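You operate a simulated robot arm through the tools that you are given. There is no shell and no other tool. Be economical: measure what you need, move in short steps, check, and stop when the job is done.

You are at the controls of a simulated two-armed robot. One attempt, no reset.

TASK
Take the grease tub and put it on the back of the parts table. Put two of the stoppers from the top of the parts cart on the bench top before the label rolls. Shut the seat of the leading scooter. Do these in any order.

The check looks at the end state, three seconds after you hand in, the way a careful person would. Anything else that was tipped, shoved, dropped, spilled or broken makes it a failure. A push-on lid holds only when it is set on centred and level and pressed home; a screw cap is set on level and turned clockwise until tight.

THE ROBOT
Two 7-joint arms with two-finger parallel grippers on one trunk, on a base that drives. Base frame: it is fixed to the floor where the robot stands at the start and does not move with it; the origin is under the middle of the robot, x ahead of it, y to its left, z up. Units: m, degrees, N and s.
The left shoulder is at the start at [-0.103, 0.119, 0.623], the right one opposite. With the tool pointing down near the work surface each hand reaches from about 0.1 to 0.52 m from the robot's upright axis, wherever it stands, measured 20 degrees to its own side. Places, roughly: back of the parts table (32x20 cm) [-0.98, -0.32, 0.9]; bench top before the label rolls (117x23 cm) [2.44, -3.84, 0.92]; seat of the leading scooter [0.9, -2.6, 1.3]; stopper [-1, -1.75, 0.75]. Payload 3.43 kg a hand.
Tool frame (each hand has its own): the origin (TCP) lies between the finger pads and is the grasp point; the fingertips stand 0.03 m ahead of it; z points along the fingers, y is the line along which they close. Largest opening 0.094 m; finger width 0.028, thickness 0.01; the body of the gripper, 0.05 by 0.096 m, starts 0.055 m behind the TCP.
Orientation is that of the tool frame in the base frame, as a unit quaternion [x, y, z, w]. With the fingers straight down and closing along the base's y, the tool's x points along the base's -x, its y along +y and its z along -z.

THE INTERFACE
- The arms move only by the tool nudge_tool. It takes "left_rows", "right_rows" or both (then of equal length, played together; a hand with none holds still); each is a list of rows, each a list of 2 entries, a list of its own where there are three numbers: the shift along the base's x, y, z in m, then the turn, a rotation vector about the base's x, y, z in degrees. In form: [[[tx, ty, tz], [rx, ry, rz]], ...]. A call has 1 to 10 rows; each row shifts and turns the commanded pose from where the row before left it. "left_grip" and "right_grip" are, for a hand that has rows, the gripper command, from -1 (fully open) to 1 (shut), values between in proportion, set as the call begins (left out, the last holds). Each row takes 0.2 s and may step no farther than 0.05 m and 8.6 degrees from the row before; otherwise, or with a gripper value out of range, the whole call is refused. A pose out of reach is approached as far as the arm can. The call stops where the force on the tool passes 40 N (or 10 N more than at its start, if that is more) or the arm is blocked; 0.2 s more then pass. The fingers move at their own pace (about 0.153 m/s each) and stop on an object; they squeeze with about 25 N. The grip force told is the motor's: it shows also when the fingers shut on nothing. Time passes only in rows, and 0.2 s behind the last, so rows that do not move let the fingers close. The reply holds the time, the measured pose of the TCP, the force on the tool along the base axes, the opening and the grip force, in the units named above and with some noise, with the torque about the TCP (base axes, N m) and any sound that the robot's microphone picked up.
- Cameras (640 x 400 px; columns grow to the right, rows downward): "scene" is now at [0.0519, -0.0142, 1.3096]; the picture's right is [-0.20, -0.98, 0.00], its down [-0.91, 0.19, -0.36] and it looks along [0.35, -0.07, -0.93] (base axes); focal length 250 px, centre (320, 200). "left" rides on the left gripper at [0.076, -0.014, -0.102] in its tool frame; the picture's right is [0.18, 0.98, 0.00], its down [-0.75, 0.14, -0.64] and it looks along [-0.63, 0.12, 0.77] (tool axes); focal length 243 px, centre (320, 200). "right" rides on the right gripper at [0.076, 0.014, -0.102] in its tool frame; the picture's right is [-0.18, 0.98, 0.00], its down [-0.75, -0.14, -0.64] and it looks along [-0.63, -0.12, 0.77] (tool axes); focal length 243 px, centre (320, 200). There is no depth. A picture from a camera that has moved, and an enlarged one, comes with that camera's place and axes in the base frame and with its lens. The place of the scene camera against the robot may be out by one fixed shift of up to 0.012 m in any direction.
- get_image(camera): a new picture of that camera. No time passes.
- move_column(by): slides the trunk up (or, below 0, down) by that many m; the arms and the scene camera ride with it, the base frame stays. It gives what a move gives, with no picture.
- steer(legs): drives the robot by 1 to 6 legs, each [ahead, left, turn to the left] in m, m and degrees, along the robot's own axes; the way and the turn of a leg run together, so that a leg with both is an arc; at most 1.5 m and 180 degrees a leg. The arms and the cameras ride along, it lands a little off, and it stops where it bumps. It gives what a move gives.
- pan_tilt(pan, tilt): turns the head with the scene camera to pan (to the left, within 143 degrees either way) and tilt (down, from -29 to 69), counted from straight ahead of the robot. It gives what a move gives.
- enlarge(camera, box): a new picture of the part [left, top, right, bottom] of that camera's present view, enlarged. No time passes.
- hand_in(): hands the job in; it is judged then, once.

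Work in short steps. Places have to be worked out from the pictures, the camera data and where the tool is seen: move nearer, look again, correct. Check each grasp and each placing, and mend what went wrong. You have 165 turns and 138 pictures in all, those below and enlarged ones among them. Open the grippers and draw the arms clear of the work before you hand the job in, unless the task says otherwise; then end with one line.

The tools are called after "Request:" as name(argument=value, ...) on one line, values as JSON. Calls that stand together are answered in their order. nudge_tool: Moves the arms, as the interface text tells. Its arguments: {"type":"object","properties":{"left_rows":{"type":"array","items":{"type":"array"}},"left_grip":{"type":"number"},"right_rows":{"type":"array","items":{"type":"array"}},"right_grip":{"type":"number"}},"required":[]} The other tools are called the same way: move_column (by) slides the trunk up or down; steer (legs) drives the base; pan_tilt (pan, tilt) turns the head that bears the scene camera; get_image (camera) takes a picture; enlarge (camera, box) takes an enlarged picture of a part of a camera's view; hand_in () hands the job in.

At the start:

```text
time_s: 0.0
left_tcp_pos: [0.3579, 0.0612, 0.5201]
left_ee_rot: [0.0, 1.0, -0.001, -0.001]
left_wrist_force: [-1.0, -0.4, -0.1]
left_ft_torque: [0.01, -0.02, 0.02]
left_gripper_width: 0.094
left_grasp_force: 0.0
right_tcp_pos: [0.3221, -0.1687, 0.487]
right_ee_rot: [0.0, 1.0, 0.0, 0.0]
right_wrist_force: [-0.4, 0.8, 0.0]
right_ft_torque: [-0.01, -0.04, -0.05]
right_gripper_width: 0.0941
right_grasp_force: 0.1
trunk travel left (down, up): [-0.05, 0.285]
robot x, y, heading: [0.0008, 0.002, -0.1]
head pan, tilt: [-11.6, 68.8]
```

scene: 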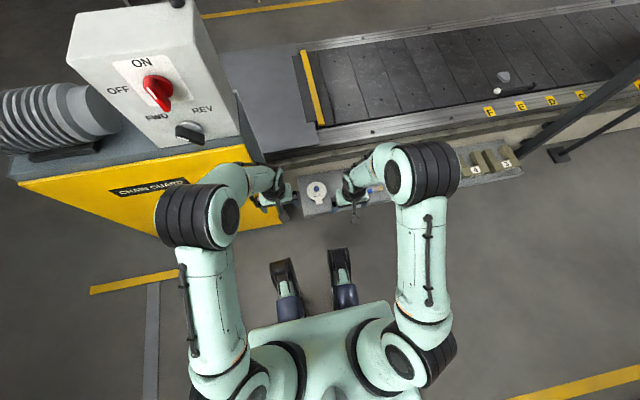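
right: 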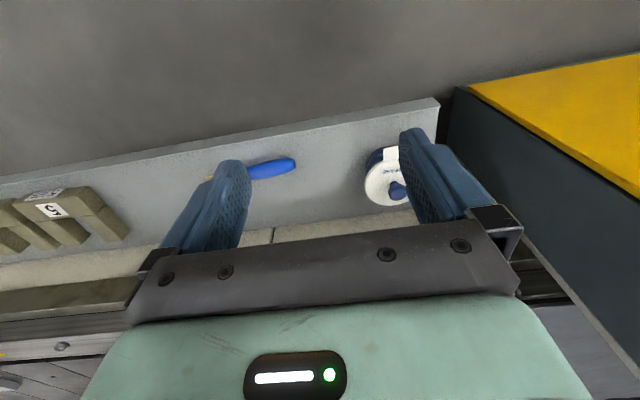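
left: 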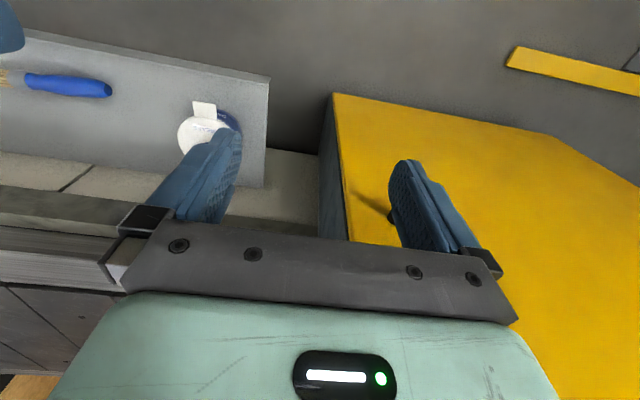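

The start pictures show a conveyor ahead with a shelf holding a brush and a white object. I'll look around with the head level, to find the places.

Request:
pan_tilt(pan=-60, tilt=15)

Request:
enlarge(camera="left", box=[140, 80, 300, 180])

Request:
get_image(camera="scene")

```text
time_s: 1.2
left_tcp_pos: [0.3582, 0.0617, 0.5195]
left_ee_rot: [0.001, 1.0, -0.001, 0.0]
left_wrist_force: [0.1, 0.3, -1.1]
left_ft_torque: [-0.01, 0.0, -0.04]
left_gripper_width: 0.0942
left_grasp_force: 0.0
right_tcp_pos: [0.3211, -0.1697, 0.4875]
right_ee_rot: [0.0, 1.0, 0.0, 0.0]
right_wrist_force: [-1.0, 0.2, -0.1]
right_ft_torque: [0.0, -0.03, 0.0]
right_gripper_width: 0.0941
right_grasp_force: 0.1
trunk travel left (down, up): [-0.05, 0.285]
robot x, y, heading: [-0.0012, -0.0001, -0.2]
head pan, tilt: [-60.0, 15.0]
```

```text
4.00 times, centred on (220, 130) of left
camera zoom: at [0.2811, 0.0462, 0.6217], right [-0.18, 0.98, 0.0], down [0.75, 0.14, 0.64], along [0.63, 0.12, -0.77], focal length 970 px, centre (720, 480)
```

zoom: 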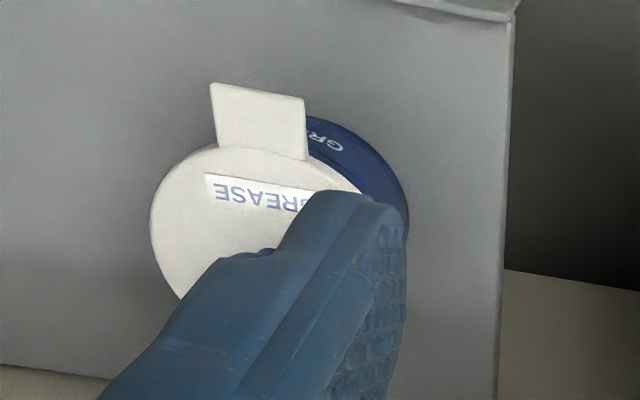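

```text
133 pictures are left
camera scene: at [0.0439, -0.0838, 1.3852], right [-0.87, -0.5, 0.0], down [-0.13, 0.22, -0.97], along [0.48, -0.84, -0.26], focal length 250 px, centre (320, 200)
```

scene: 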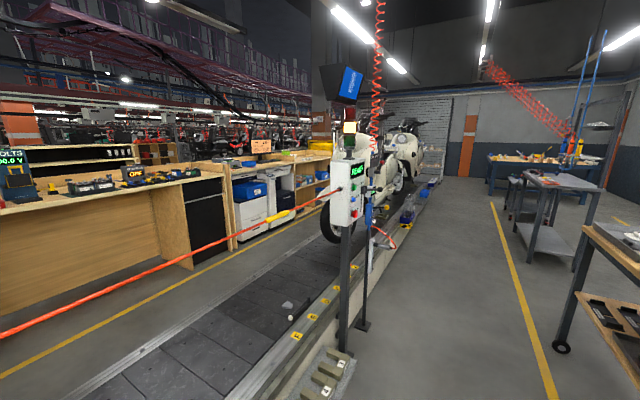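

The grease tub is right before me, on the shelf by the conveyor. More looking: to the right, to see the parts cart and the parts table.

Request:
pan_tilt(pan=-125, tilt=20)

Request:
get_image(camera="scene")

Request:
pan_tilt(pan=-143, tilt=35)

Request:
get_image(camera="scene")

Request:
pan_tilt(pan=0, tilt=55)

Request:
get_image(camera="scene")

```text
time_s: 2.6
left_tcp_pos: [0.3582, 0.0608, 0.5197]
left_ee_rot: [0.0, 1.0, 0.0, 0.0]
left_wrist_force: [-0.1, -0.3, 0.2]
left_ft_torque: [-0.02, 0.03, 0.02]
left_gripper_width: 0.0938
left_grasp_force: 0.1
right_tcp_pos: [0.3223, -0.1691, 0.4872]
right_ee_rot: [-0.001, 1.0, 0.0, 0.0]
right_wrist_force: [-0.8, 0.0, 0.3]
right_ft_torque: [0.02, 0.01, 0.01]
right_gripper_width: 0.094
right_grasp_force: 0.1
trunk travel left (down, up): [-0.05, 0.285]
robot x, y, heading: [0.002, -0.0013, -0.1]
head pan, tilt: [-125.0, 20.0]
```

```text
132 pictures are left
camera scene: at [-0.0562, -0.0792, 1.3771], right [-0.82, 0.57, 0.0], down [0.2, 0.28, -0.94], along [-0.54, -0.77, -0.34], focal length 250 px, centre (320, 200)
```

scene: 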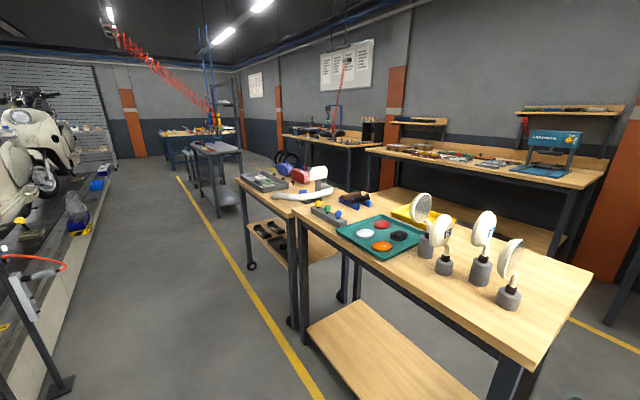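

```text
time_s: 3.4
left_tcp_pos: [0.358, 0.0608, 0.5188]
left_ee_rot: [0.0, 1.0, 0.0, -0.001]
left_wrist_force: [-0.1, -0.4, -1.2]
left_ft_torque: [-0.03, -0.02, 0.0]
left_gripper_width: 0.0941
left_grasp_force: 0.2
right_tcp_pos: [0.322, -0.1702, 0.4882]
right_ee_rot: [0.001, 1.0, 0.0, 0.0]
right_wrist_force: [0.1, 0.9, -0.9]
right_ft_torque: [-0.01, -0.01, -0.01]
right_gripper_width: 0.0938
right_grasp_force: 0.0
trunk travel left (down, up): [-0.05, 0.285]
robot x, y, heading: [0.0012, -0.0008, -0.0]
head pan, tilt: [-143.0, 35.0]
```

```text
131 pictures are left
camera scene: at [-0.0731, -0.056, 1.3533], right [-0.6, 0.8, 0.0], down [0.46, 0.35, -0.82], along [-0.65, -0.49, -0.57], focal length 250 px, centre (320, 200)
```

scene: 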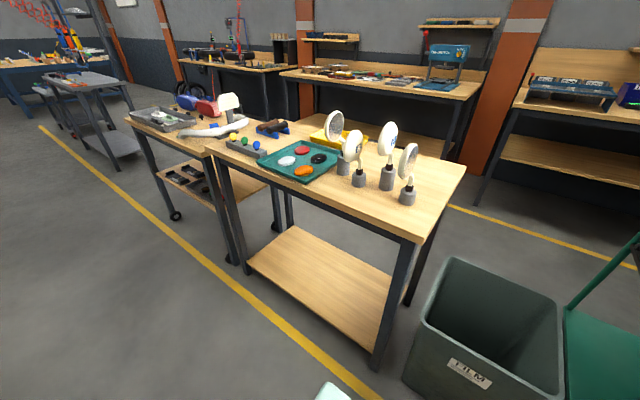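

```text
time_s: 5.7
left_tcp_pos: [0.3585, 0.0613, 0.52]
left_ee_rot: [0.0, 1.0, 0.0, 0.0]
left_wrist_force: [-0.1, 0.5, -0.6]
left_ft_torque: [-0.02, -0.04, 0.03]
left_gripper_width: 0.0937
left_grasp_force: 0.1
right_tcp_pos: [0.321, -0.1709, 0.4876]
right_ee_rot: [0.0, 1.0, 0.0, 0.0]
right_wrist_force: [-0.1, 0.8, 0.0]
right_ft_torque: [0.02, -0.01, -0.01]
right_gripper_width: 0.0941
right_grasp_force: 0.1
trunk travel left (down, up): [-0.05, 0.285]
robot x, y, heading: [0.0004, -0.0001, -0.1]
head pan, tilt: [0.0, 55.0]
```

```text
130 pictures are left
camera scene: at [0.0693, -0.0029, 1.325], right [0.0, -1.0, 0.0], down [-0.82, 0.0, -0.57], along [0.57, 0.0, -0.82], focal length 250 px, centre (320, 200)
```

scene: 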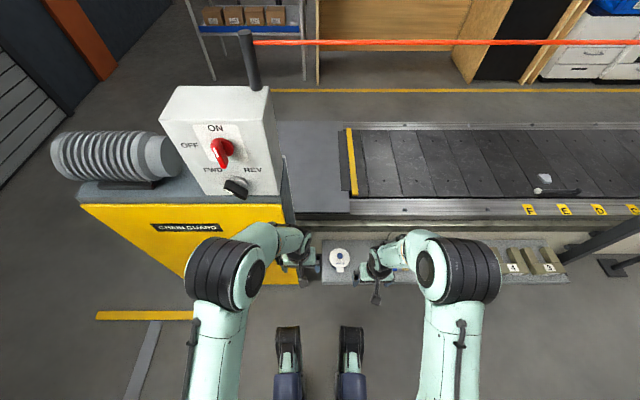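

Parts table and cart lie behind on the right. Now a close look at the tub from above.

Request:
enlarge(camera="scene", box=[300, 230, 380, 290])

Request:
nudge_tool(left_rows=[[[-0.03, 0.03, 0.04], [0, 0, 0]], [[-0.03, 0.03, 0.04], [0, 0, 0]]], right_rows=[[[-0.03, -0.03, 0.02], [0, 0, 0]], [[-0.03, -0.03, 0.02], [0, 0, 0]]])

Request:
get_image(camera="left")

Request:
get_image(camera="right")

```text
6.67 times, centred on (340, 260) of scene
camera zoom: at [0.0693, -0.0029, 1.325], right [0.0, -1.0, 0.0], down [-0.82, 0.0, -0.57], along [0.57, 0.0, -0.82], focal length 1664 px, centre (187, -200)
```

zoom: 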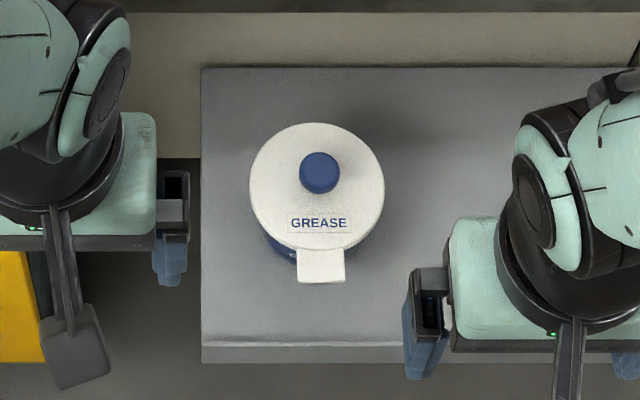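

```text
refused: row 1 steps farther than a row can; nothing moved
```

```text
128 pictures are left
camera left: at [0.2811, 0.0461, 0.6217], right [-0.18, 0.98, 0.0], down [0.75, 0.14, 0.64], along [0.63, 0.12, -0.77], focal length 243 px, centre (320, 200)
```

left: 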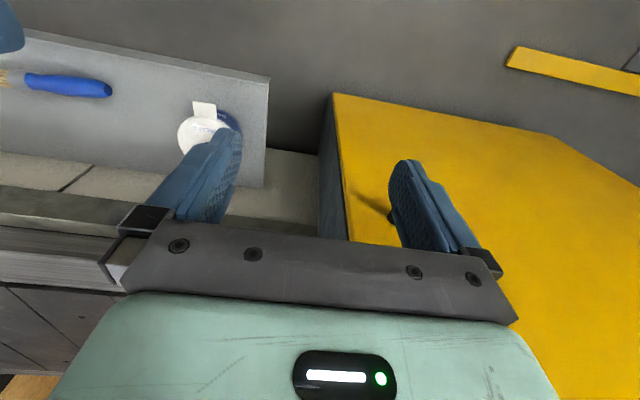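

```text
127 pictures are left
camera right: at [0.2459, -0.1554, 0.5922], right [0.18, 0.98, 0.0], down [0.75, -0.14, 0.64], along [0.63, -0.12, -0.77], focal length 243 px, centre (320, 200)
```

right: 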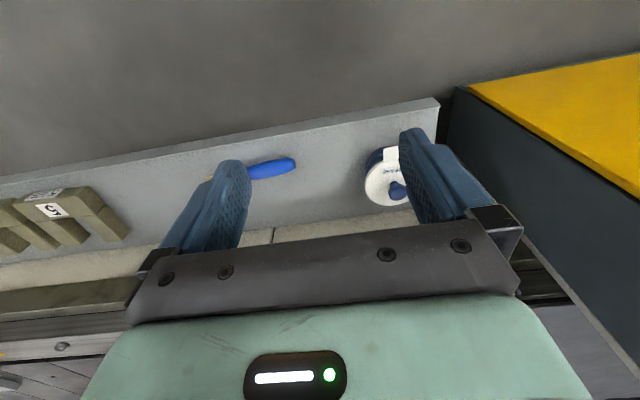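

Triangulated, the tub's knob is near [0.477, -0.086, 0.32], lid about 8.5 cm wide. I'll move the left hand aside and bring the right hand in line with the tub for a closer look.

Request:
nudge_tool(left_rows=[[[-0.03, 0.03, 0.02], [0, 0, 0]], [[-0.03, 0.03, 0.02], [0, 0, 0]], [[0, 0, 0], [0, 0, 0]]], right_rows=[[[0.02, 0.03, 0.0], [0, 0, 0]], [[0.02, 0.03, 0.0], [0, 0, 0]], [[0.02, 0.023, 0.0], [0, 0, 0]]], right_grip=-1)

Request:
get_image(camera="right")

Request:
get_image(camera="left")

```text
time_s: 6.5
left_tcp_pos: [0.2985, 0.1214, 0.5592]
left_ee_rot: [0.0, 1.0, 0.0, 0.0]
left_wrist_force: [-0.6, -0.1, 0.5]
left_ft_torque: [0.0, 0.03, 0.0]
left_gripper_width: 0.094
left_grasp_force: 0.0
right_tcp_pos: [0.3818, -0.0889, 0.4867]
right_ee_rot: [0.001, 1.0, 0.001, 0.0]
right_wrist_force: [-0.9, -0.4, -0.4]
right_ft_torque: [0.0, 0.0, -0.04]
right_gripper_width: 0.0939
right_grasp_force: 0.0
trunk travel left (down, up): [-0.05, 0.285]
robot x, y, heading: [-0.0011, -0.0012, -0.0]
head pan, tilt: [0.0, 55.0]
```

```text
126 pictures are left
camera right: at [0.3057, -0.074, 0.591], right [0.18, 0.98, 0.0], down [0.75, -0.14, 0.64], along [0.63, -0.12, -0.77], focal length 243 px, centre (320, 200)
```

right: 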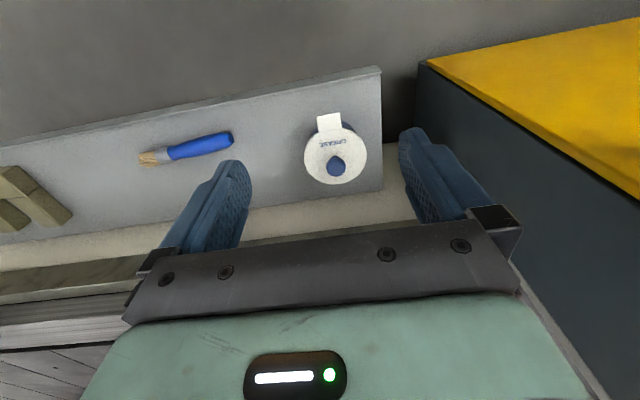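

```text
125 pictures are left
camera left: at [0.2212, 0.1059, 0.6605], right [-0.18, 0.98, 0.0], down [0.75, 0.14, 0.64], along [0.63, 0.12, -0.77], focal length 243 px, centre (320, 200)
```

left: 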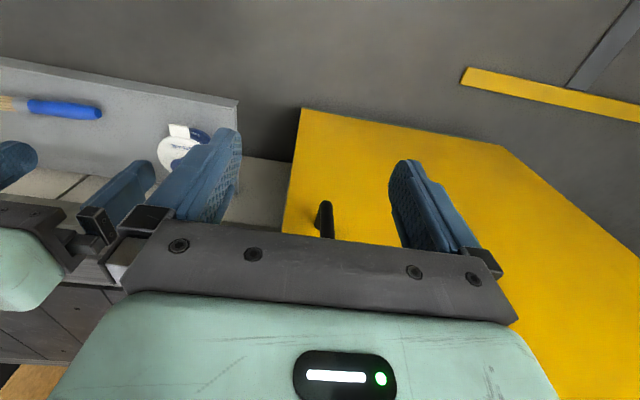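

Better estimate: lid centre near [0.494, -0.087, 0.28], shelf top near z 0.247. I'll go over it with fingertips above the lid and look again for fine alignment.

Request:
nudge_tool(right_rows=[[[0.045, 0.0, -0.02], [0, 0, 0]], [[0.045, 0.001, -0.02], [0, 0, 0]], [[0.02, 0.0, -0.04], [0, 0, 0]], [[0.0, 0.0, -0.035], [0, 0, 0]], [[0, 0, 0], [0, 0, 0]]])

Request:
get_image(camera="right")

Request:
enlarge(camera="scene", box=[290, 220, 390, 300])

```text
time_s: 7.7
left_tcp_pos: [0.2988, 0.1204, 0.5594]
left_ee_rot: [0.0, 1.0, 0.0, 0.0]
left_wrist_force: [0.4, -1.0, 0.2]
left_ft_torque: [-0.02, -0.03, 0.0]
left_gripper_width: 0.0943
left_grasp_force: 0.0
right_tcp_pos: [0.4927, -0.0864, 0.3724]
right_ee_rot: [0.0, 1.0, -0.001, 0.0]
right_wrist_force: [0.2, -0.3, -0.4]
right_ft_torque: [0.01, 0.01, 0.0]
right_gripper_width: 0.0939
right_grasp_force: 0.0
trunk travel left (down, up): [-0.05, 0.285]
robot x, y, heading: [0.0008, -0.0019, 0.0]
head pan, tilt: [0.0, 55.0]
```

```text
124 pictures are left
camera right: at [0.4168, -0.0732, 0.478], right [0.18, 0.98, 0.0], down [0.75, -0.14, 0.64], along [0.63, -0.12, -0.77], focal length 243 px, centre (320, 200)
```

right: 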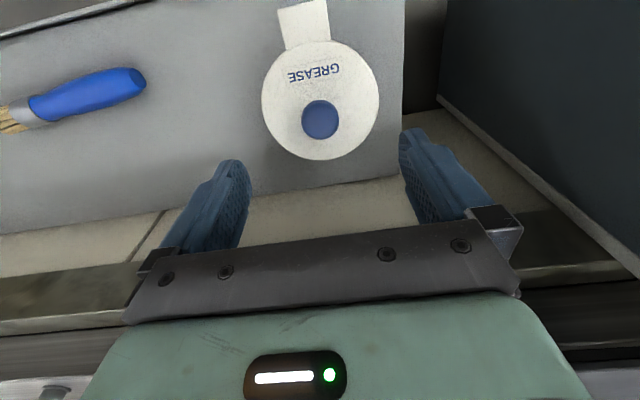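

```text
5.00 times, centred on (340, 260) of scene
camera zoom: at [0.0692, -0.0029, 1.3251], right [0.0, -1.0, 0.0], down [-0.82, 0.0, -0.57], along [0.57, 0.0, -0.82], focal length 1248 px, centre (220, -100)
```

zoom: 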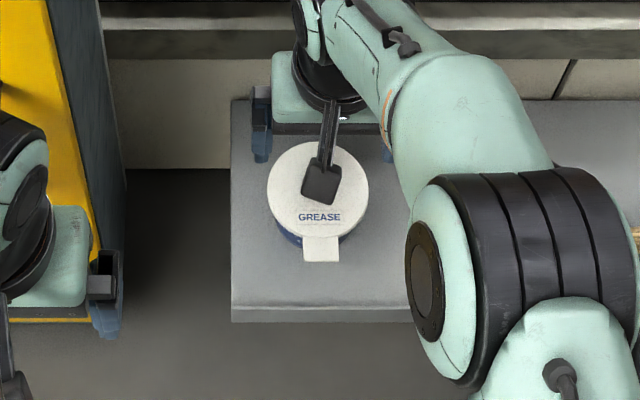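

Two right-camera views put the lid centre at about [0.471, -0.084, 0.307], lid about 81 mm wide. I align and descend part of the way.

Request:
nudge_tool(right_rows=[[[-0.0215, 0.0025, 0.0], [0, 0, 0]], [[0, 0, -0.02], [0, 0, 0]], [[0, 0, 0], [0, 0, 0]]])

Request:
get_image(camera="right")

Request:
get_image(camera="left")

```text
time_s: 8.5
left_tcp_pos: [0.2986, 0.1221, 0.5583]
left_ee_rot: [0.0, 1.0, 0.001, 0.001]
left_wrist_force: [-1.1, 0.1, 0.0]
left_ft_torque: [-0.03, -0.02, -0.04]
left_gripper_width: 0.0939
left_grasp_force: 0.1
right_tcp_pos: [0.4701, -0.0852, 0.3533]
right_ee_rot: [0.0, 1.0, 0.0, 0.0]
right_wrist_force: [-0.3, 0.7, 0.4]
right_ft_torque: [-0.01, 0.0, 0.02]
right_gripper_width: 0.094
right_grasp_force: 0.2
trunk travel left (down, up): [-0.05, 0.285]
robot x, y, heading: [0.0022, -0.0013, -0.1]
head pan, tilt: [0.0, 55.0]
```

```text
122 pictures are left
camera right: at [0.3946, -0.0706, 0.458], right [0.18, 0.98, 0.0], down [0.75, -0.14, 0.64], along [0.63, -0.12, -0.77], focal length 243 px, centre (320, 200)
```

right: 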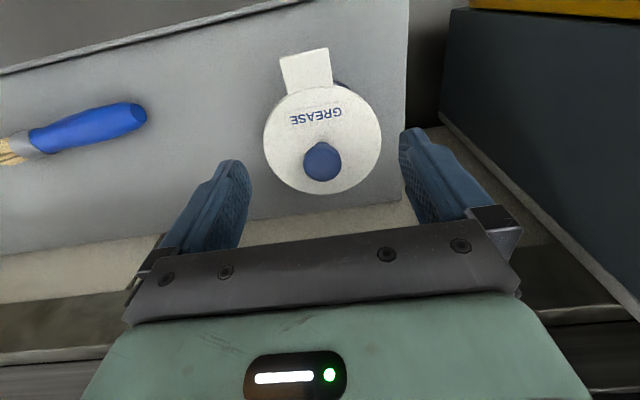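

```text
121 pictures are left
camera left: at [0.2214, 0.1056, 0.6604], right [-0.18, 0.98, 0.0], down [0.75, 0.14, 0.64], along [0.63, 0.12, -0.77], focal length 243 px, centre (320, 200)
```

left: 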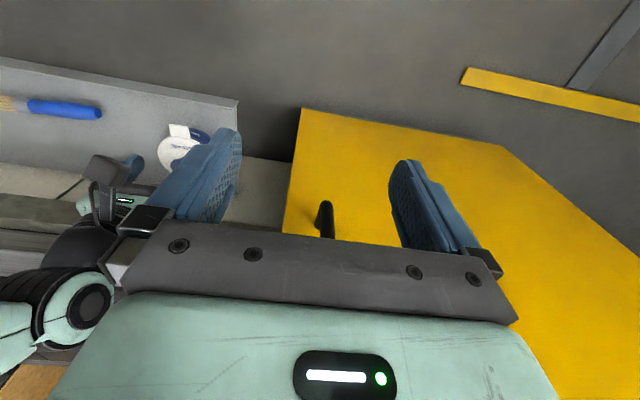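

Alignment agrees within about 2 mm. I descend in small steps, the force guard covering the shelf.

Request:
nudge_tool(right_rows=[[[0, 0.001, -0.012], [0, 0, 0]], [[0, 0, -0.012], [0, 0, 0]], [[0, 0, -0.008], [0, 0, 0]], [[0, 0, 0], [0, 0, 0]]])

Request:
get_image(camera="right")

```text
time_s: 9.5
left_tcp_pos: [0.2988, 0.1213, 0.5585]
left_ee_rot: [0.0, 1.0, -0.001, 0.0]
left_wrist_force: [-0.1, -0.2, 0.4]
left_ft_torque: [0.01, 0.02, -0.01]
left_gripper_width: 0.0938
left_grasp_force: 0.2
right_tcp_pos: [0.4692, -0.0815, 0.3207]
right_ee_rot: [0.001, 1.0, 0.0, 0.0]
right_wrist_force: [0.1, 0.3, 0.1]
right_ft_torque: [0.0, -0.02, -0.02]
right_gripper_width: 0.0941
right_grasp_force: 0.1
trunk travel left (down, up): [-0.05, 0.285]
robot x, y, heading: [0.0032, 0.0009, 0.3]
head pan, tilt: [0.0, 55.0]
```

```text
120 pictures are left
camera right: at [0.3937, -0.0674, 0.4255], right [0.18, 0.98, 0.0], down [0.75, -0.14, 0.64], along [0.63, -0.12, -0.77], focal length 243 px, centre (320, 200)
```

right: 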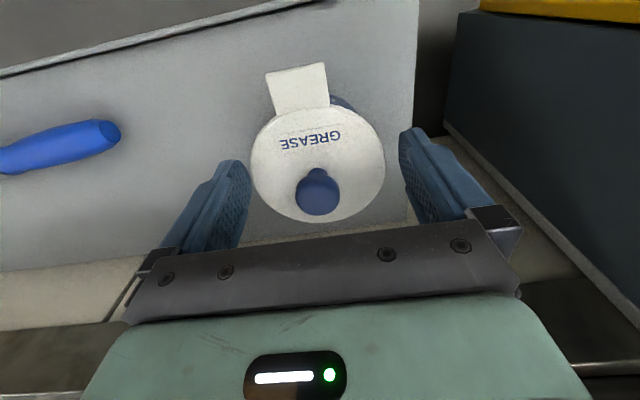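

The lid sits about 3–4 mm to the −y side of the finger middle; I correct that and go on down gently.

Request:
nudge_tool(right_rows=[[[0.001, -0.003, 0], [0, 0, 0]], [[0, 0, -0.008], [0, 0, 0]], [[0, 0, -0.007], [0, 0, 0]], [[0, 0, 0], [0, 0, 0]]])

Request:
get_image(camera="right")

```text
time_s: 10.5
left_tcp_pos: [0.2983, 0.1206, 0.5581]
left_ee_rot: [0.0, 1.0, -0.001, 0.0]
left_wrist_force: [0.4, 0.4, 0.5]
left_ft_torque: [-0.03, 0.02, 0.01]
left_gripper_width: 0.0942
left_grasp_force: 0.0
right_tcp_pos: [0.4716, -0.085, 0.3061]
right_ee_rot: [0.0, 1.0, 0.0, 0.0]
right_wrist_force: [0.1, 0.0, 0.5]
right_ft_torque: [-0.01, 0.0, -0.05]
right_gripper_width: 0.094
right_grasp_force: 0.0
trunk travel left (down, up): [-0.05, 0.285]
robot x, y, heading: [0.003, 0.0037, 0.2]
head pan, tilt: [0.0, 55.0]
```

```text
119 pictures are left
camera right: at [0.3957, -0.0712, 0.4111], right [0.18, 0.98, 0.0], down [0.75, -0.14, 0.64], along [0.63, -0.12, -0.77], focal length 243 px, centre (320, 200)
```

right: 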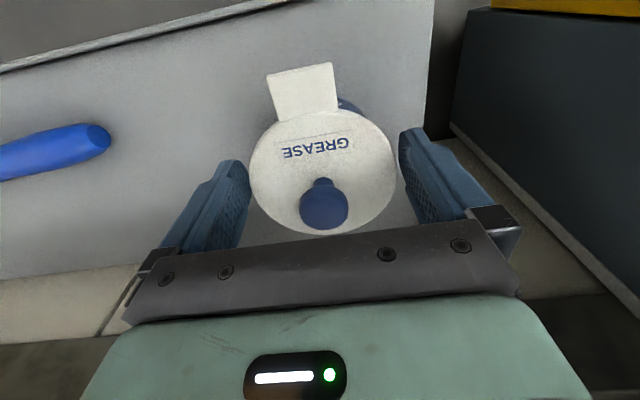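

Fingers straddle the lid evenly; lid top is around z 0.299. I lower 20 mm more in small rows.

Request:
nudge_tool(right_rows=[[[0, 0, -0.007], [0, 0, 0]], [[0, 0, -0.007], [0, 0, 0]], [[0, 0, -0.006], [0, 0, 0]], [[0, 0, 0], [0, 0, 0]]])

Request:
get_image(camera="right")

Request:
enlarge(camera="scene", box=[300, 230, 380, 280])

```text
time_s: 11.5
left_tcp_pos: [0.2995, 0.1199, 0.5593]
left_ee_rot: [0.0, 1.0, -0.001, 0.0]
left_wrist_force: [0.7, -1.1, 0.7]
left_ft_torque: [-0.04, 0.0, -0.01]
left_gripper_width: 0.094
left_grasp_force: 0.0
right_tcp_pos: [0.4715, -0.0855, 0.2846]
right_ee_rot: [0.0, 1.0, 0.0, 0.0]
right_wrist_force: [0.0, 0.5, 0.7]
right_ft_torque: [-0.01, 0.03, 0.0]
right_gripper_width: 0.0939
right_grasp_force: 0.1
trunk travel left (down, up): [-0.05, 0.285]
robot x, y, heading: [-0.0016, -0.0006, 0.1]
head pan, tilt: [0.0, 55.0]
```

```text
118 pictures are left
camera right: at [0.3951, -0.0712, 0.3897], right [0.18, 0.98, 0.0], down [0.75, -0.14, 0.64], along [0.63, -0.12, -0.77], focal length 243 px, centre (320, 200)
```

right: 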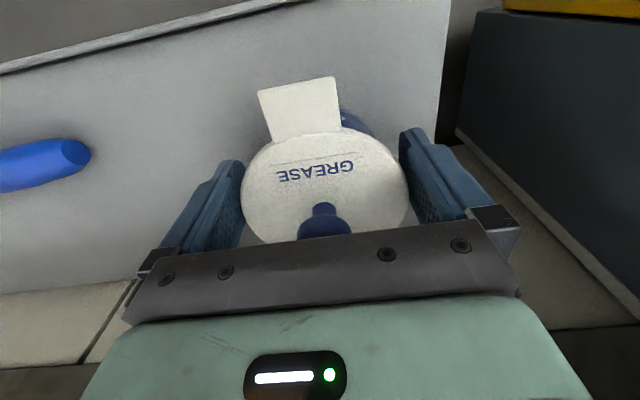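

```text
8.00 times, centred on (340, 255) of scene
camera zoom: at [0.0693, -0.0029, 1.325], right [0.0, -1.0, 0.0], down [-0.82, 0.0, -0.57], along [0.57, 0.0, -0.82], focal length 1997 px, centre (160, -240)
```

zoom: 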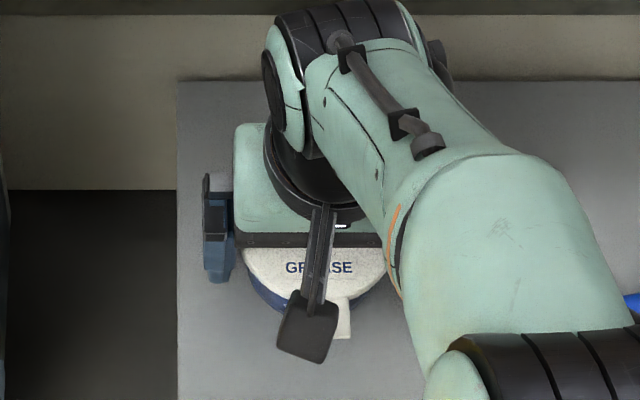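

Fingertips stand around the tub body with the pads at z 0.285. I close the right gripper and watch width and force.

Request:
nudge_tool(right_rows=[[[0, 0, -0.004], [0, 0, 0]], [[0, 0, 0], [0, 0, 0]], [[0, 0, 0], [0, 0, 0]], [[0, 0, 0], [0, 0, 0]]], right_grip=1)

Request:
get_image(camera="right")

```text
time_s: 12.5
left_tcp_pos: [0.298, 0.121, 0.5581]
left_ee_rot: [0.001, 1.0, 0.001, 0.001]
left_wrist_force: [-0.5, 0.1, -0.4]
left_ft_torque: [0.03, -0.02, 0.03]
left_gripper_width: 0.0938
left_grasp_force: 0.1
right_tcp_pos: [0.4711, -0.0842, 0.2825]
right_ee_rot: [0.0, 1.0, 0.0, 0.002]
right_wrist_force: [-1.2, -2.2, 25.8]
right_ft_torque: [-0.03, -0.25, -0.05]
right_gripper_width: 0.0848
right_grasp_force: 25.4
trunk travel left (down, up): [-0.05, 0.285]
robot x, y, heading: [-0.0011, 0.0002, 0.1]
head pan, tilt: [0.0, 55.0]
```

```text
116 pictures are left
camera right: at [0.3954, -0.0709, 0.3869], right [0.18, 0.98, 0.0], down [0.75, -0.14, 0.65], along [0.64, -0.12, -0.76], focal length 243 px, centre (320, 200)
```

right: 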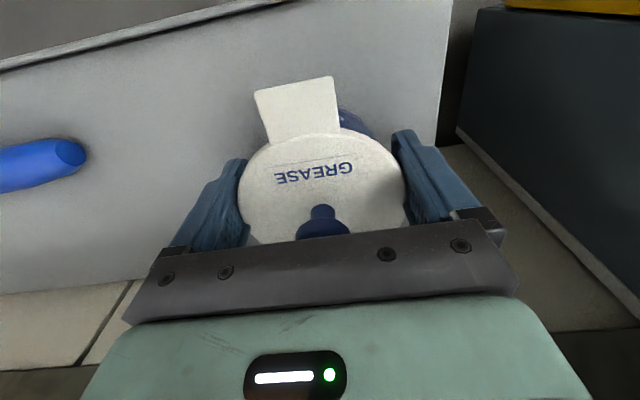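

Gripped at 84.8 mm with 25 N; the vertical 26 N says the tips just touched the shelf (z≈0.252). I lift slowly 5 cm and check.

Request:
nudge_tool(right_rows=[[[0, 0, 0.005], [0, 0, 0]], [[0, 0, 0.015], [0, 0, 0]], [[0, 0, 0.03], [0, 0, 0]], [[0, 0, 0.03], [0, 0, 0]], [[0, 0, 0], [0, 0, 0]]])

Request:
get_image(camera="right")

Request:
enlarge(camera="scene", box=[290, 220, 390, 290])

```text
time_s: 13.7
left_tcp_pos: [0.2988, 0.12, 0.5583]
left_ee_rot: [0.0, 1.0, 0.0, 0.0]
left_wrist_force: [-0.4, -0.4, 0.0]
left_ft_torque: [0.01, 0.03, -0.01]
left_gripper_width: 0.0939
left_grasp_force: 0.1
right_tcp_pos: [0.4722, -0.0831, 0.3623]
right_ee_rot: [0.0, 1.0, 0.0, 0.001]
right_wrist_force: [0.6, 0.0, 0.3]
right_ft_torque: [0.02, 0.02, 0.0]
right_gripper_width: 0.0846
right_grasp_force: 24.9
trunk travel left (down, up): [-0.05, 0.285]
robot x, y, heading: [0.001, 0.0004, 0.2]
head pan, tilt: [0.0, 55.0]
heard: snap
```

```text
115 pictures are left
camera right: at [0.3963, -0.07, 0.4664], right [0.18, 0.98, 0.0], down [0.75, -0.14, 0.64], along [0.63, -0.12, -0.77], focal length 243 px, centre (320, 200)
```

right: 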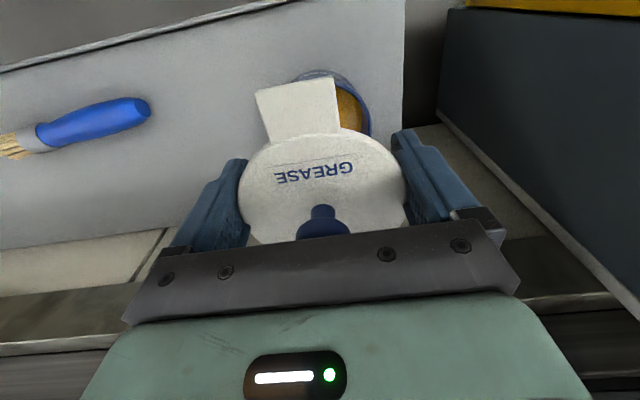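

```text
5.71 times, centred on (340, 255) of scene
camera zoom: at [0.0693, -0.0029, 1.325], right [0.0, -1.0, 0.0], down [-0.82, 0.0, -0.57], along [0.57, 0.0, -0.82], focal length 1426 px, centre (206, -114)
```

zoom: 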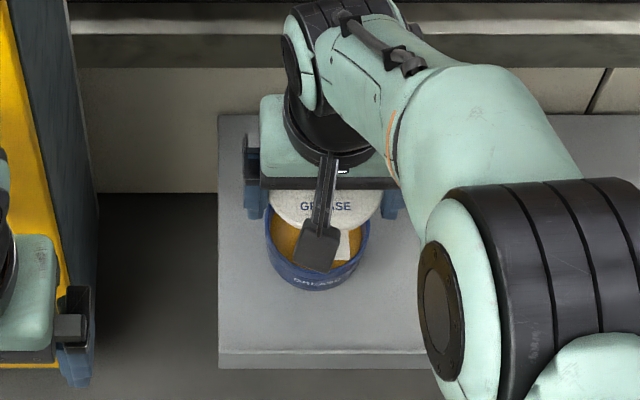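

The lid popped off: it overhangs the body, so top gripping takes the lid only; the open tub still stands upright. Plan: keep the lid in the right hand, take the tub body with the left, and press the lid back on at the table. I move the right hand clear with the lid held level.

Request:
nudge_tool(right_rows=[[[0, 0, 0.04], [0, 0, 0]], [[-0.01, -0.02, 0.04], [0, 0, 0]], [[-0.02, -0.04, 0.02], [0, 0, 0]], [[-0.02, -0.045, 0.0], [0, 0, 0]], [[-0.02, -0.045, 0.0], [0, 0, 0]], [[-0.02, -0.045, 0.0], [0, 0, 0]]], left_rows=[[[0, 0, 0.0], [0, 0, 0]], [[0.0, 0, 0.0], [0, 0, 0]], [[0, -0.02, 0.0], [0, 0, 0]], [[0.02, -0.03, -0.02], [0, 0, 0]], [[0.02, -0.03, -0.03], [0, 0, 0]], [[0.01, -0.04, -0.02], [0, 0, 0]]])

Request:
get_image(camera="left")

Request:
get_image(camera="scene")

```text
time_s: 15.1
left_tcp_pos: [0.3485, -0.0006, 0.4904]
left_ee_rot: [0.0, 1.0, 0.0, 0.0]
left_wrist_force: [0.2, -0.6, -0.6]
left_ft_torque: [-0.01, 0.03, 0.0]
left_gripper_width: 0.094
left_grasp_force: 0.0
right_tcp_pos: [0.3812, -0.2795, 0.4602]
right_ee_rot: [-0.001, 1.0, 0.001, 0.001]
right_wrist_force: [-0.4, 0.0, 0.3]
right_ft_torque: [0.01, -0.01, 0.0]
right_gripper_width: 0.0851
right_grasp_force: 25.5
trunk travel left (down, up): [-0.05, 0.285]
robot x, y, heading: [-0.0029, -0.002, -0.3]
head pan, tilt: [0.0, 55.0]
```

```text
113 pictures are left
camera left: at [0.2725, -0.0157, 0.5931], right [-0.18, 0.98, 0.0], down [0.75, 0.14, 0.64], along [0.63, 0.12, -0.77], focal length 243 px, centre (320, 200)
```

left: 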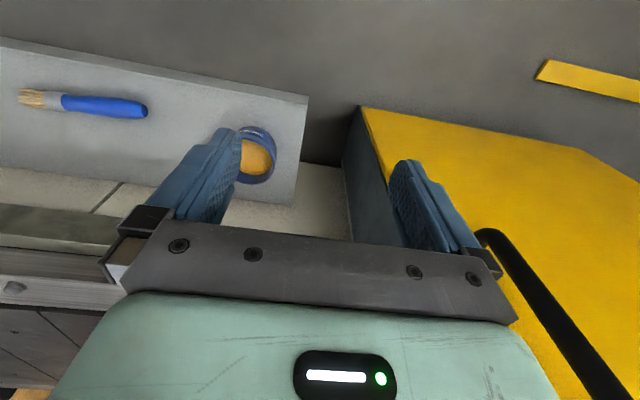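

```text
112 pictures are left
camera scene: at [0.0692, -0.0034, 1.325], right [0.0, -1.0, 0.0], down [-0.82, 0.0, -0.57], along [0.57, 0.0, -0.82], focal length 250 px, centre (320, 200)
```

scene: 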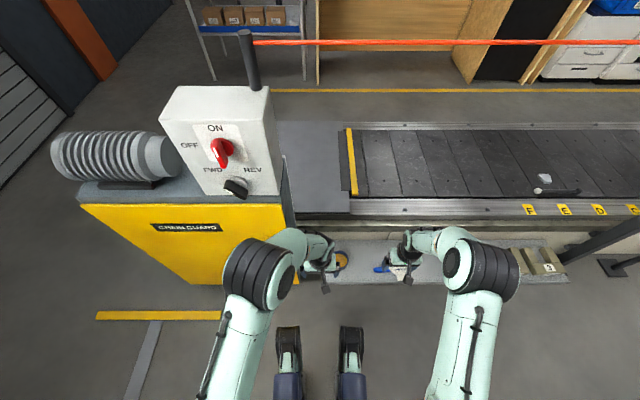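

The tub stands undisturbed. I bring the left hand over it, staying 10 cm above.

Request:
nudge_tool(left_rows=[[[0.03, -0.02, -0.01], [0, 0, 0]], [[0.03, -0.02, -0.01], [0, 0, 0]], [[0.03, -0.02, -0.02], [0, 0, 0]], [[0.033, -0.022, -0.02], [0, 0, 0]], [[0, 0, -0.03], [0, 0, 0]], [[0, 0, 0], [0, 0, 0]]], left_grip=-1)

Request:
get_image(camera="left")

```text
time_s: 16.5
left_tcp_pos: [0.473, -0.0793, 0.3974]
left_ee_rot: [0.001, 1.0, 0.0, 0.0]
left_wrist_force: [0.1, -0.2, -0.2]
left_ft_torque: [0.03, -0.02, -0.01]
left_gripper_width: 0.0941
left_grasp_force: 0.1
right_tcp_pos: [0.3822, -0.2784, 0.4599]
right_ee_rot: [0.0, 1.0, 0.0, 0.0]
right_wrist_force: [-0.6, 0.7, -0.5]
right_ft_torque: [-0.04, 0.02, 0.01]
right_gripper_width: 0.0845
right_grasp_force: 24.9
trunk travel left (down, up): [-0.05, 0.285]
robot x, y, heading: [0.0014, -0.0018, -0.0]
head pan, tilt: [0.0, 55.0]
```

```text
111 pictures are left
camera left: at [0.3952, -0.0953, 0.4991], right [-0.18, 0.98, 0.0], down [0.75, 0.14, 0.64], along [0.63, 0.12, -0.77], focal length 243 px, centre (320, 200)
```

left: 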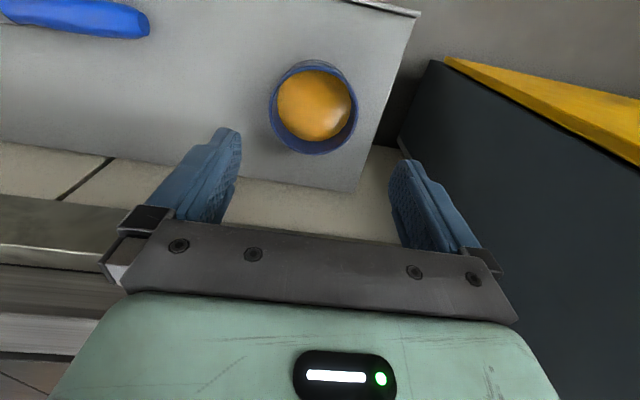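

Tub centre comes out at [0.4705, -0.085]. I shift −5 mm in y and descend halfway to check.

Request:
nudge_tool(left_rows=[[[-0.001, -0.005, -0.03], [0, 0, 0]], [[0, 0, -0.03], [0, 0, 0]], [[0, 0, -0.015], [0, 0, 0]], [[0, 0, 0], [0, 0, 0]]])

Request:
get_image(camera="left")

```text
time_s: 17.5
left_tcp_pos: [0.4526, -0.078, 0.3324]
left_ee_rot: [0.0, 1.0, 0.0, 0.0]
left_wrist_force: [-0.2, -0.4, 0.1]
left_ft_torque: [0.0, -0.01, 0.01]
left_gripper_width: 0.0938
left_grasp_force: 0.0
left hand out of reach, approached as far as the arm can: row 1, 2, 3
right_tcp_pos: [0.3819, -0.2784, 0.4618]
right_ee_rot: [0.0, 1.0, 0.0, 0.0]
right_wrist_force: [-0.6, 0.1, 0.1]
right_ft_torque: [0.01, -0.01, -0.01]
right_gripper_width: 0.0848
right_grasp_force: 25.2
trunk travel left (down, up): [-0.05, 0.285]
robot x, y, heading: [0.0009, 0.0018, -0.3]
head pan, tilt: [0.0, 55.0]
```

```text
110 pictures are left
camera left: at [0.3753, -0.0926, 0.4344], right [-0.18, 0.98, 0.0], down [0.75, 0.14, 0.64], along [0.63, 0.12, -0.77], focal length 243 px, centre (320, 200)
```

left: 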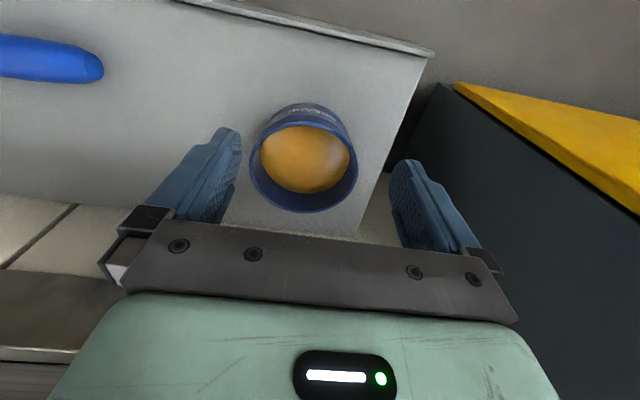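

Out of the left arm's reach there. I lift it again and drive the base 0.13 m to the right so the tub lies on the left arm's side.

Request:
nudge_tool(left_rows=[[[-0.02, 0.01, 0.04], [0, 0, 0]], [[-0.03, 0.01, 0.035], [0, 0, 0]], [[0, 0, 0], [0, 0, 0]]], right_rows=[[[-0.03, 0, 0.02], [0, 0, 0]], [[-0.03, 0, 0.02], [0, 0, 0]], [[0, 0, 0], [0, 0, 0]]])

Request:
steer(legs=[[0, -0.13, 0]])

Request:
get_image(camera="left")

```text
time_s: 18.3
left_tcp_pos: [0.4012, -0.0561, 0.4081]
left_ee_rot: [0.0, 1.0, 0.0, 0.001]
left_wrist_force: [0.5, 0.2, 0.2]
left_ft_torque: [0.0, 0.02, 0.0]
left_gripper_width: 0.094
left_grasp_force: 0.0
right_tcp_pos: [0.32, -0.2803, 0.5034]
right_ee_rot: [0.0, 1.0, 0.0, 0.0]
right_wrist_force: [0.8, -0.8, -0.3]
right_ft_torque: [-0.02, -0.01, -0.03]
right_gripper_width: 0.0848
right_grasp_force: 24.8
trunk travel left (down, up): [-0.05, 0.285]
robot x, y, heading: [0.0001, -0.0015, -0.1]
head pan, tilt: [0.0, 55.0]
```

```text
time_s: 20.1
left_tcp_pos: [0.4008, -0.1919, 0.4064]
left_ee_rot: [0.0, 1.0, -0.001, 0.0]
left_wrist_force: [0.3, -0.3, -0.1]
left_ft_torque: [-0.02, -0.01, 0.0]
left_gripper_width: 0.0941
left_grasp_force: 0.1
right_tcp_pos: [0.3197, -0.4177, 0.503]
right_ee_rot: [0.0, 1.0, 0.0, 0.0]
right_wrist_force: [-0.2, -0.4, 0.8]
right_ft_torque: [0.02, -0.01, 0.04]
right_gripper_width: 0.085
right_grasp_force: 24.8
trunk travel left (down, up): [-0.05, 0.285]
robot x, y, heading: [-0.0022, -0.1336, -0.4]
head pan, tilt: [0.0, 55.0]
```

```text
109 pictures are left
camera left: at [0.3237, -0.2074, 0.5083], right [-0.18, 0.98, 0.0], down [0.75, 0.14, 0.64], along [0.63, 0.12, -0.77], focal length 243 px, centre (320, 200)
```

left: 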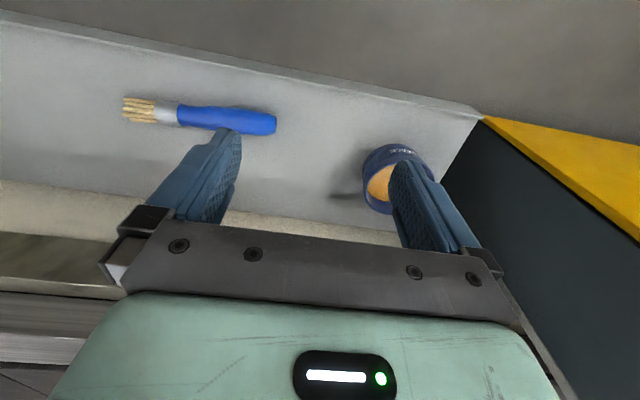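

Now I bring the left hand over [0.471, -0.085] at z 0.36 (lateral move first, high).

Request:
nudge_tool(left_rows=[[[0.01, 0.045, 0], [0, 0, 0]], [[0.02, 0.042, 0], [0, 0, 0]], [[0.04, 0.02, 0], [0, 0, 0]], [[0, 0, -0.04], [0, 0, 0]], [[0, 0, 0], [0, 0, 0]]])

Request:
get_image(camera="left")

```text
time_s: 21.3
left_tcp_pos: [0.4711, -0.0809, 0.3654]
left_ee_rot: [0.0, 1.0, 0.0, 0.0]
left_wrist_force: [-1.3, 0.6, 0.4]
left_ft_torque: [-0.01, -0.04, -0.02]
left_gripper_width: 0.094
left_grasp_force: 0.1
right_tcp_pos: [0.3195, -0.4168, 0.5031]
right_ee_rot: [0.001, 1.0, 0.0, -0.001]
right_wrist_force: [0.0, -0.3, -0.1]
right_ft_torque: [0.04, -0.02, -0.01]
right_gripper_width: 0.0849
right_grasp_force: 25.0
trunk travel left (down, up): [-0.05, 0.285]
robot x, y, heading: [0.001, -0.1338, -0.0]
head pan, tilt: [0.0, 55.0]
```

```text
108 pictures are left
camera left: at [0.3939, -0.0958, 0.4671], right [-0.18, 0.98, 0.0], down [0.75, 0.14, 0.64], along [0.63, 0.12, -0.77], focal length 243 px, centre (320, 200)
```

left: 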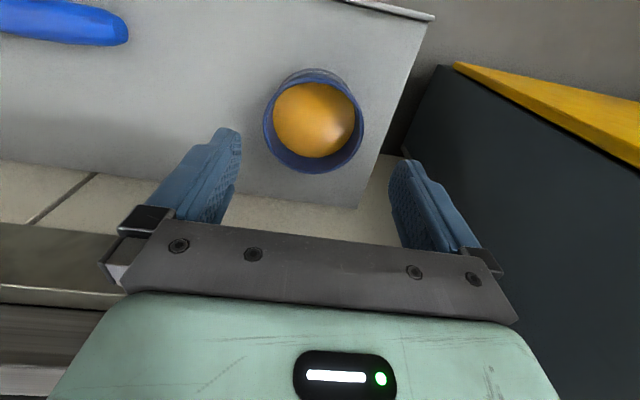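

Request:
nudge_tool(left_rows=[[[-0.001, -0.004, 0], [0, 0, 0]], [[0, 0, -0.025], [0, 0, 0]], [[0, 0, -0.02], [0, 0, 0]], [[0, 0, 0], [0, 0, 0]]])

Request:
get_image(camera="left")

```text
time_s: 22.3
left_tcp_pos: [0.47, -0.0888, 0.32]
left_ee_rot: [-0.001, 1.0, 0.0, 0.0]
left_wrist_force: [0.0, 0.0, 0.3]
left_ft_torque: [-0.01, 0.04, 0.02]
left_gripper_width: 0.0937
left_grasp_force: 0.1
right_tcp_pos: [0.3198, -0.4152, 0.5031]
right_ee_rot: [0.0, 1.0, 0.0, 0.0]
right_wrist_force: [-0.1, -0.2, -0.3]
right_ft_torque: [0.02, 0.02, -0.01]
right_gripper_width: 0.0846
right_grasp_force: 25.1
trunk travel left (down, up): [-0.05, 0.285]
robot x, y, heading: [0.0009, -0.1345, 0.1]
head pan, tilt: [0.0, 55.0]
```

```text
107 pictures are left
camera left: at [0.3933, -0.1037, 0.422], right [-0.18, 0.98, 0.0], down [0.75, 0.14, 0.64], along [0.63, 0.12, -0.77], focal length 243 px, centre (320, 200)
```

left: 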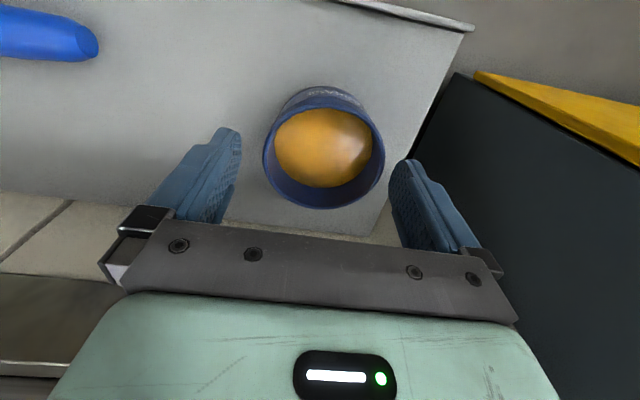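

The tub is about 3.5 mm to the +y side of the fingers' middle; I correct and descend to the shelf level.

Request:
nudge_tool(left_rows=[[[0, 0.0035, 0], [0, 0, 0]], [[0, 0, -0.012], [0, 0, 0]], [[0, 0, -0.012], [0, 0, 0]], [[0, 0, -0.01], [0, 0, 0]], [[0, 0, 0], [0, 0, 0]]])

Request:
get_image(camera="left")

```text
time_s: 23.5
left_tcp_pos: [0.4714, -0.0856, 0.2872]
left_ee_rot: [0.0, 1.0, 0.0, 0.0]
left_wrist_force: [0.3, -1.4, -0.5]
left_ft_torque: [0.0, 0.0, -0.01]
left_gripper_width: 0.0939
left_grasp_force: 0.0
right_tcp_pos: [0.3199, -0.4159, 0.503]
right_ee_rot: [0.0, 1.0, 0.0, 0.0]
right_wrist_force: [-0.2, 0.6, 0.2]
right_ft_torque: [0.0, -0.01, 0.02]
right_gripper_width: 0.0845
right_grasp_force: 24.7
trunk travel left (down, up): [-0.05, 0.285]
robot x, y, heading: [-0.0043, -0.1338, -0.1]
head pan, tilt: [0.0, 55.0]
```

```text
106 pictures are left
camera left: at [0.3937, -0.1005, 0.3889], right [-0.18, 0.98, 0.0], down [0.75, 0.14, 0.64], along [0.63, 0.12, -0.77], focal length 243 px, centre (320, 200)
```

left: 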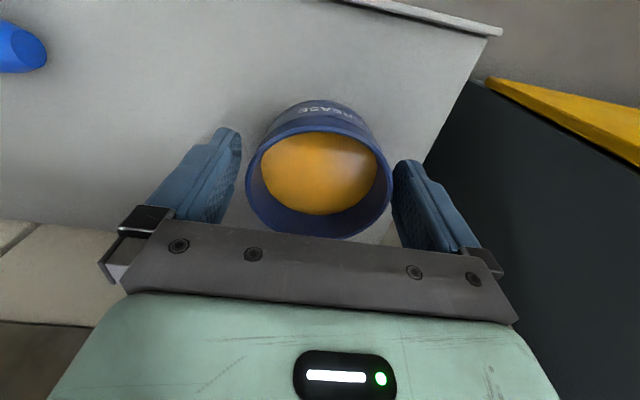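

The tub body is between the fingers; I close the left gripper.

Request:
nudge_tool(left_rows=[[[0, 0, 0], [0, 0, 0]], [[0, 0, 0], [0, 0, 0]], [[0, 0, 0], [0, 0, 0]]], left_grip=1)

Request:
nudge_tool(left_rows=[[[0, 0, 0.01], [0, 0, 0]], [[0, 0, 0.03], [0, 0, 0]], [[0, 0, 0.04], [0, 0, 0]], [[0, 0, 0], [0, 0, 0]]])

Request:
get_image(camera="left")

```text
time_s: 24.3
left_tcp_pos: [0.4704, -0.0859, 0.2879]
left_ee_rot: [0.0, 1.0, 0.001, 0.0]
left_wrist_force: [1.2, 0.2, -0.1]
left_ft_torque: [0.12, 0.06, -0.06]
left_gripper_width: 0.0804
left_grasp_force: 24.8
right_tcp_pos: [0.3205, -0.4175, 0.5018]
right_ee_rot: [0.0, 1.0, 0.0, 0.001]
right_wrist_force: [0.0, 0.8, 0.6]
right_ft_torque: [0.02, 0.03, 0.02]
right_gripper_width: 0.0845
right_grasp_force: 24.6
trunk travel left (down, up): [-0.05, 0.285]
robot x, y, heading: [0.0025, -0.1346, -0.1]
head pan, tilt: [0.0, 55.0]
```

```text
time_s: 25.3
left_tcp_pos: [0.4719, -0.087, 0.3695]
left_ee_rot: [0.0, 1.0, 0.0, -0.001]
left_wrist_force: [-0.5, -0.2, -2.8]
left_ft_torque: [-0.03, 0.03, 0.01]
left_gripper_width: 0.0802
left_grasp_force: 25.0
right_tcp_pos: [0.3203, -0.4154, 0.5023]
right_ee_rot: [0.0, 1.0, 0.0, 0.001]
right_wrist_force: [0.2, 0.1, -0.7]
right_ft_torque: [-0.02, 0.03, -0.03]
right_gripper_width: 0.0849
right_grasp_force: 25.5
trunk travel left (down, up): [-0.05, 0.285]
robot x, y, heading: [-0.0022, -0.138, -0.2]
head pan, tilt: [0.0, 55.0]
```

```text
105 pictures are left
camera left: at [0.3941, -0.1014, 0.4712], right [-0.18, 0.98, 0.0], down [0.75, 0.14, 0.64], along [0.63, 0.12, -0.77], focal length 243 px, centre (320, 200)
```

left: 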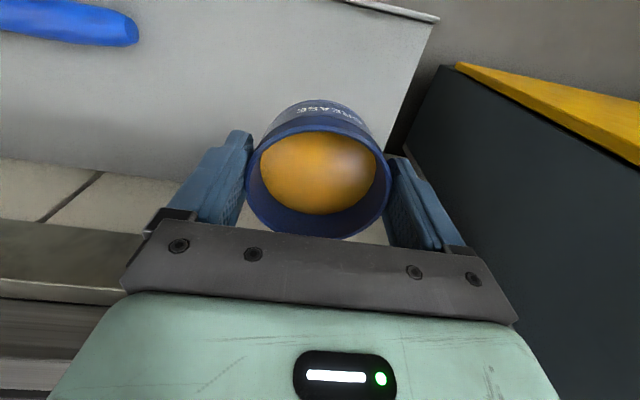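

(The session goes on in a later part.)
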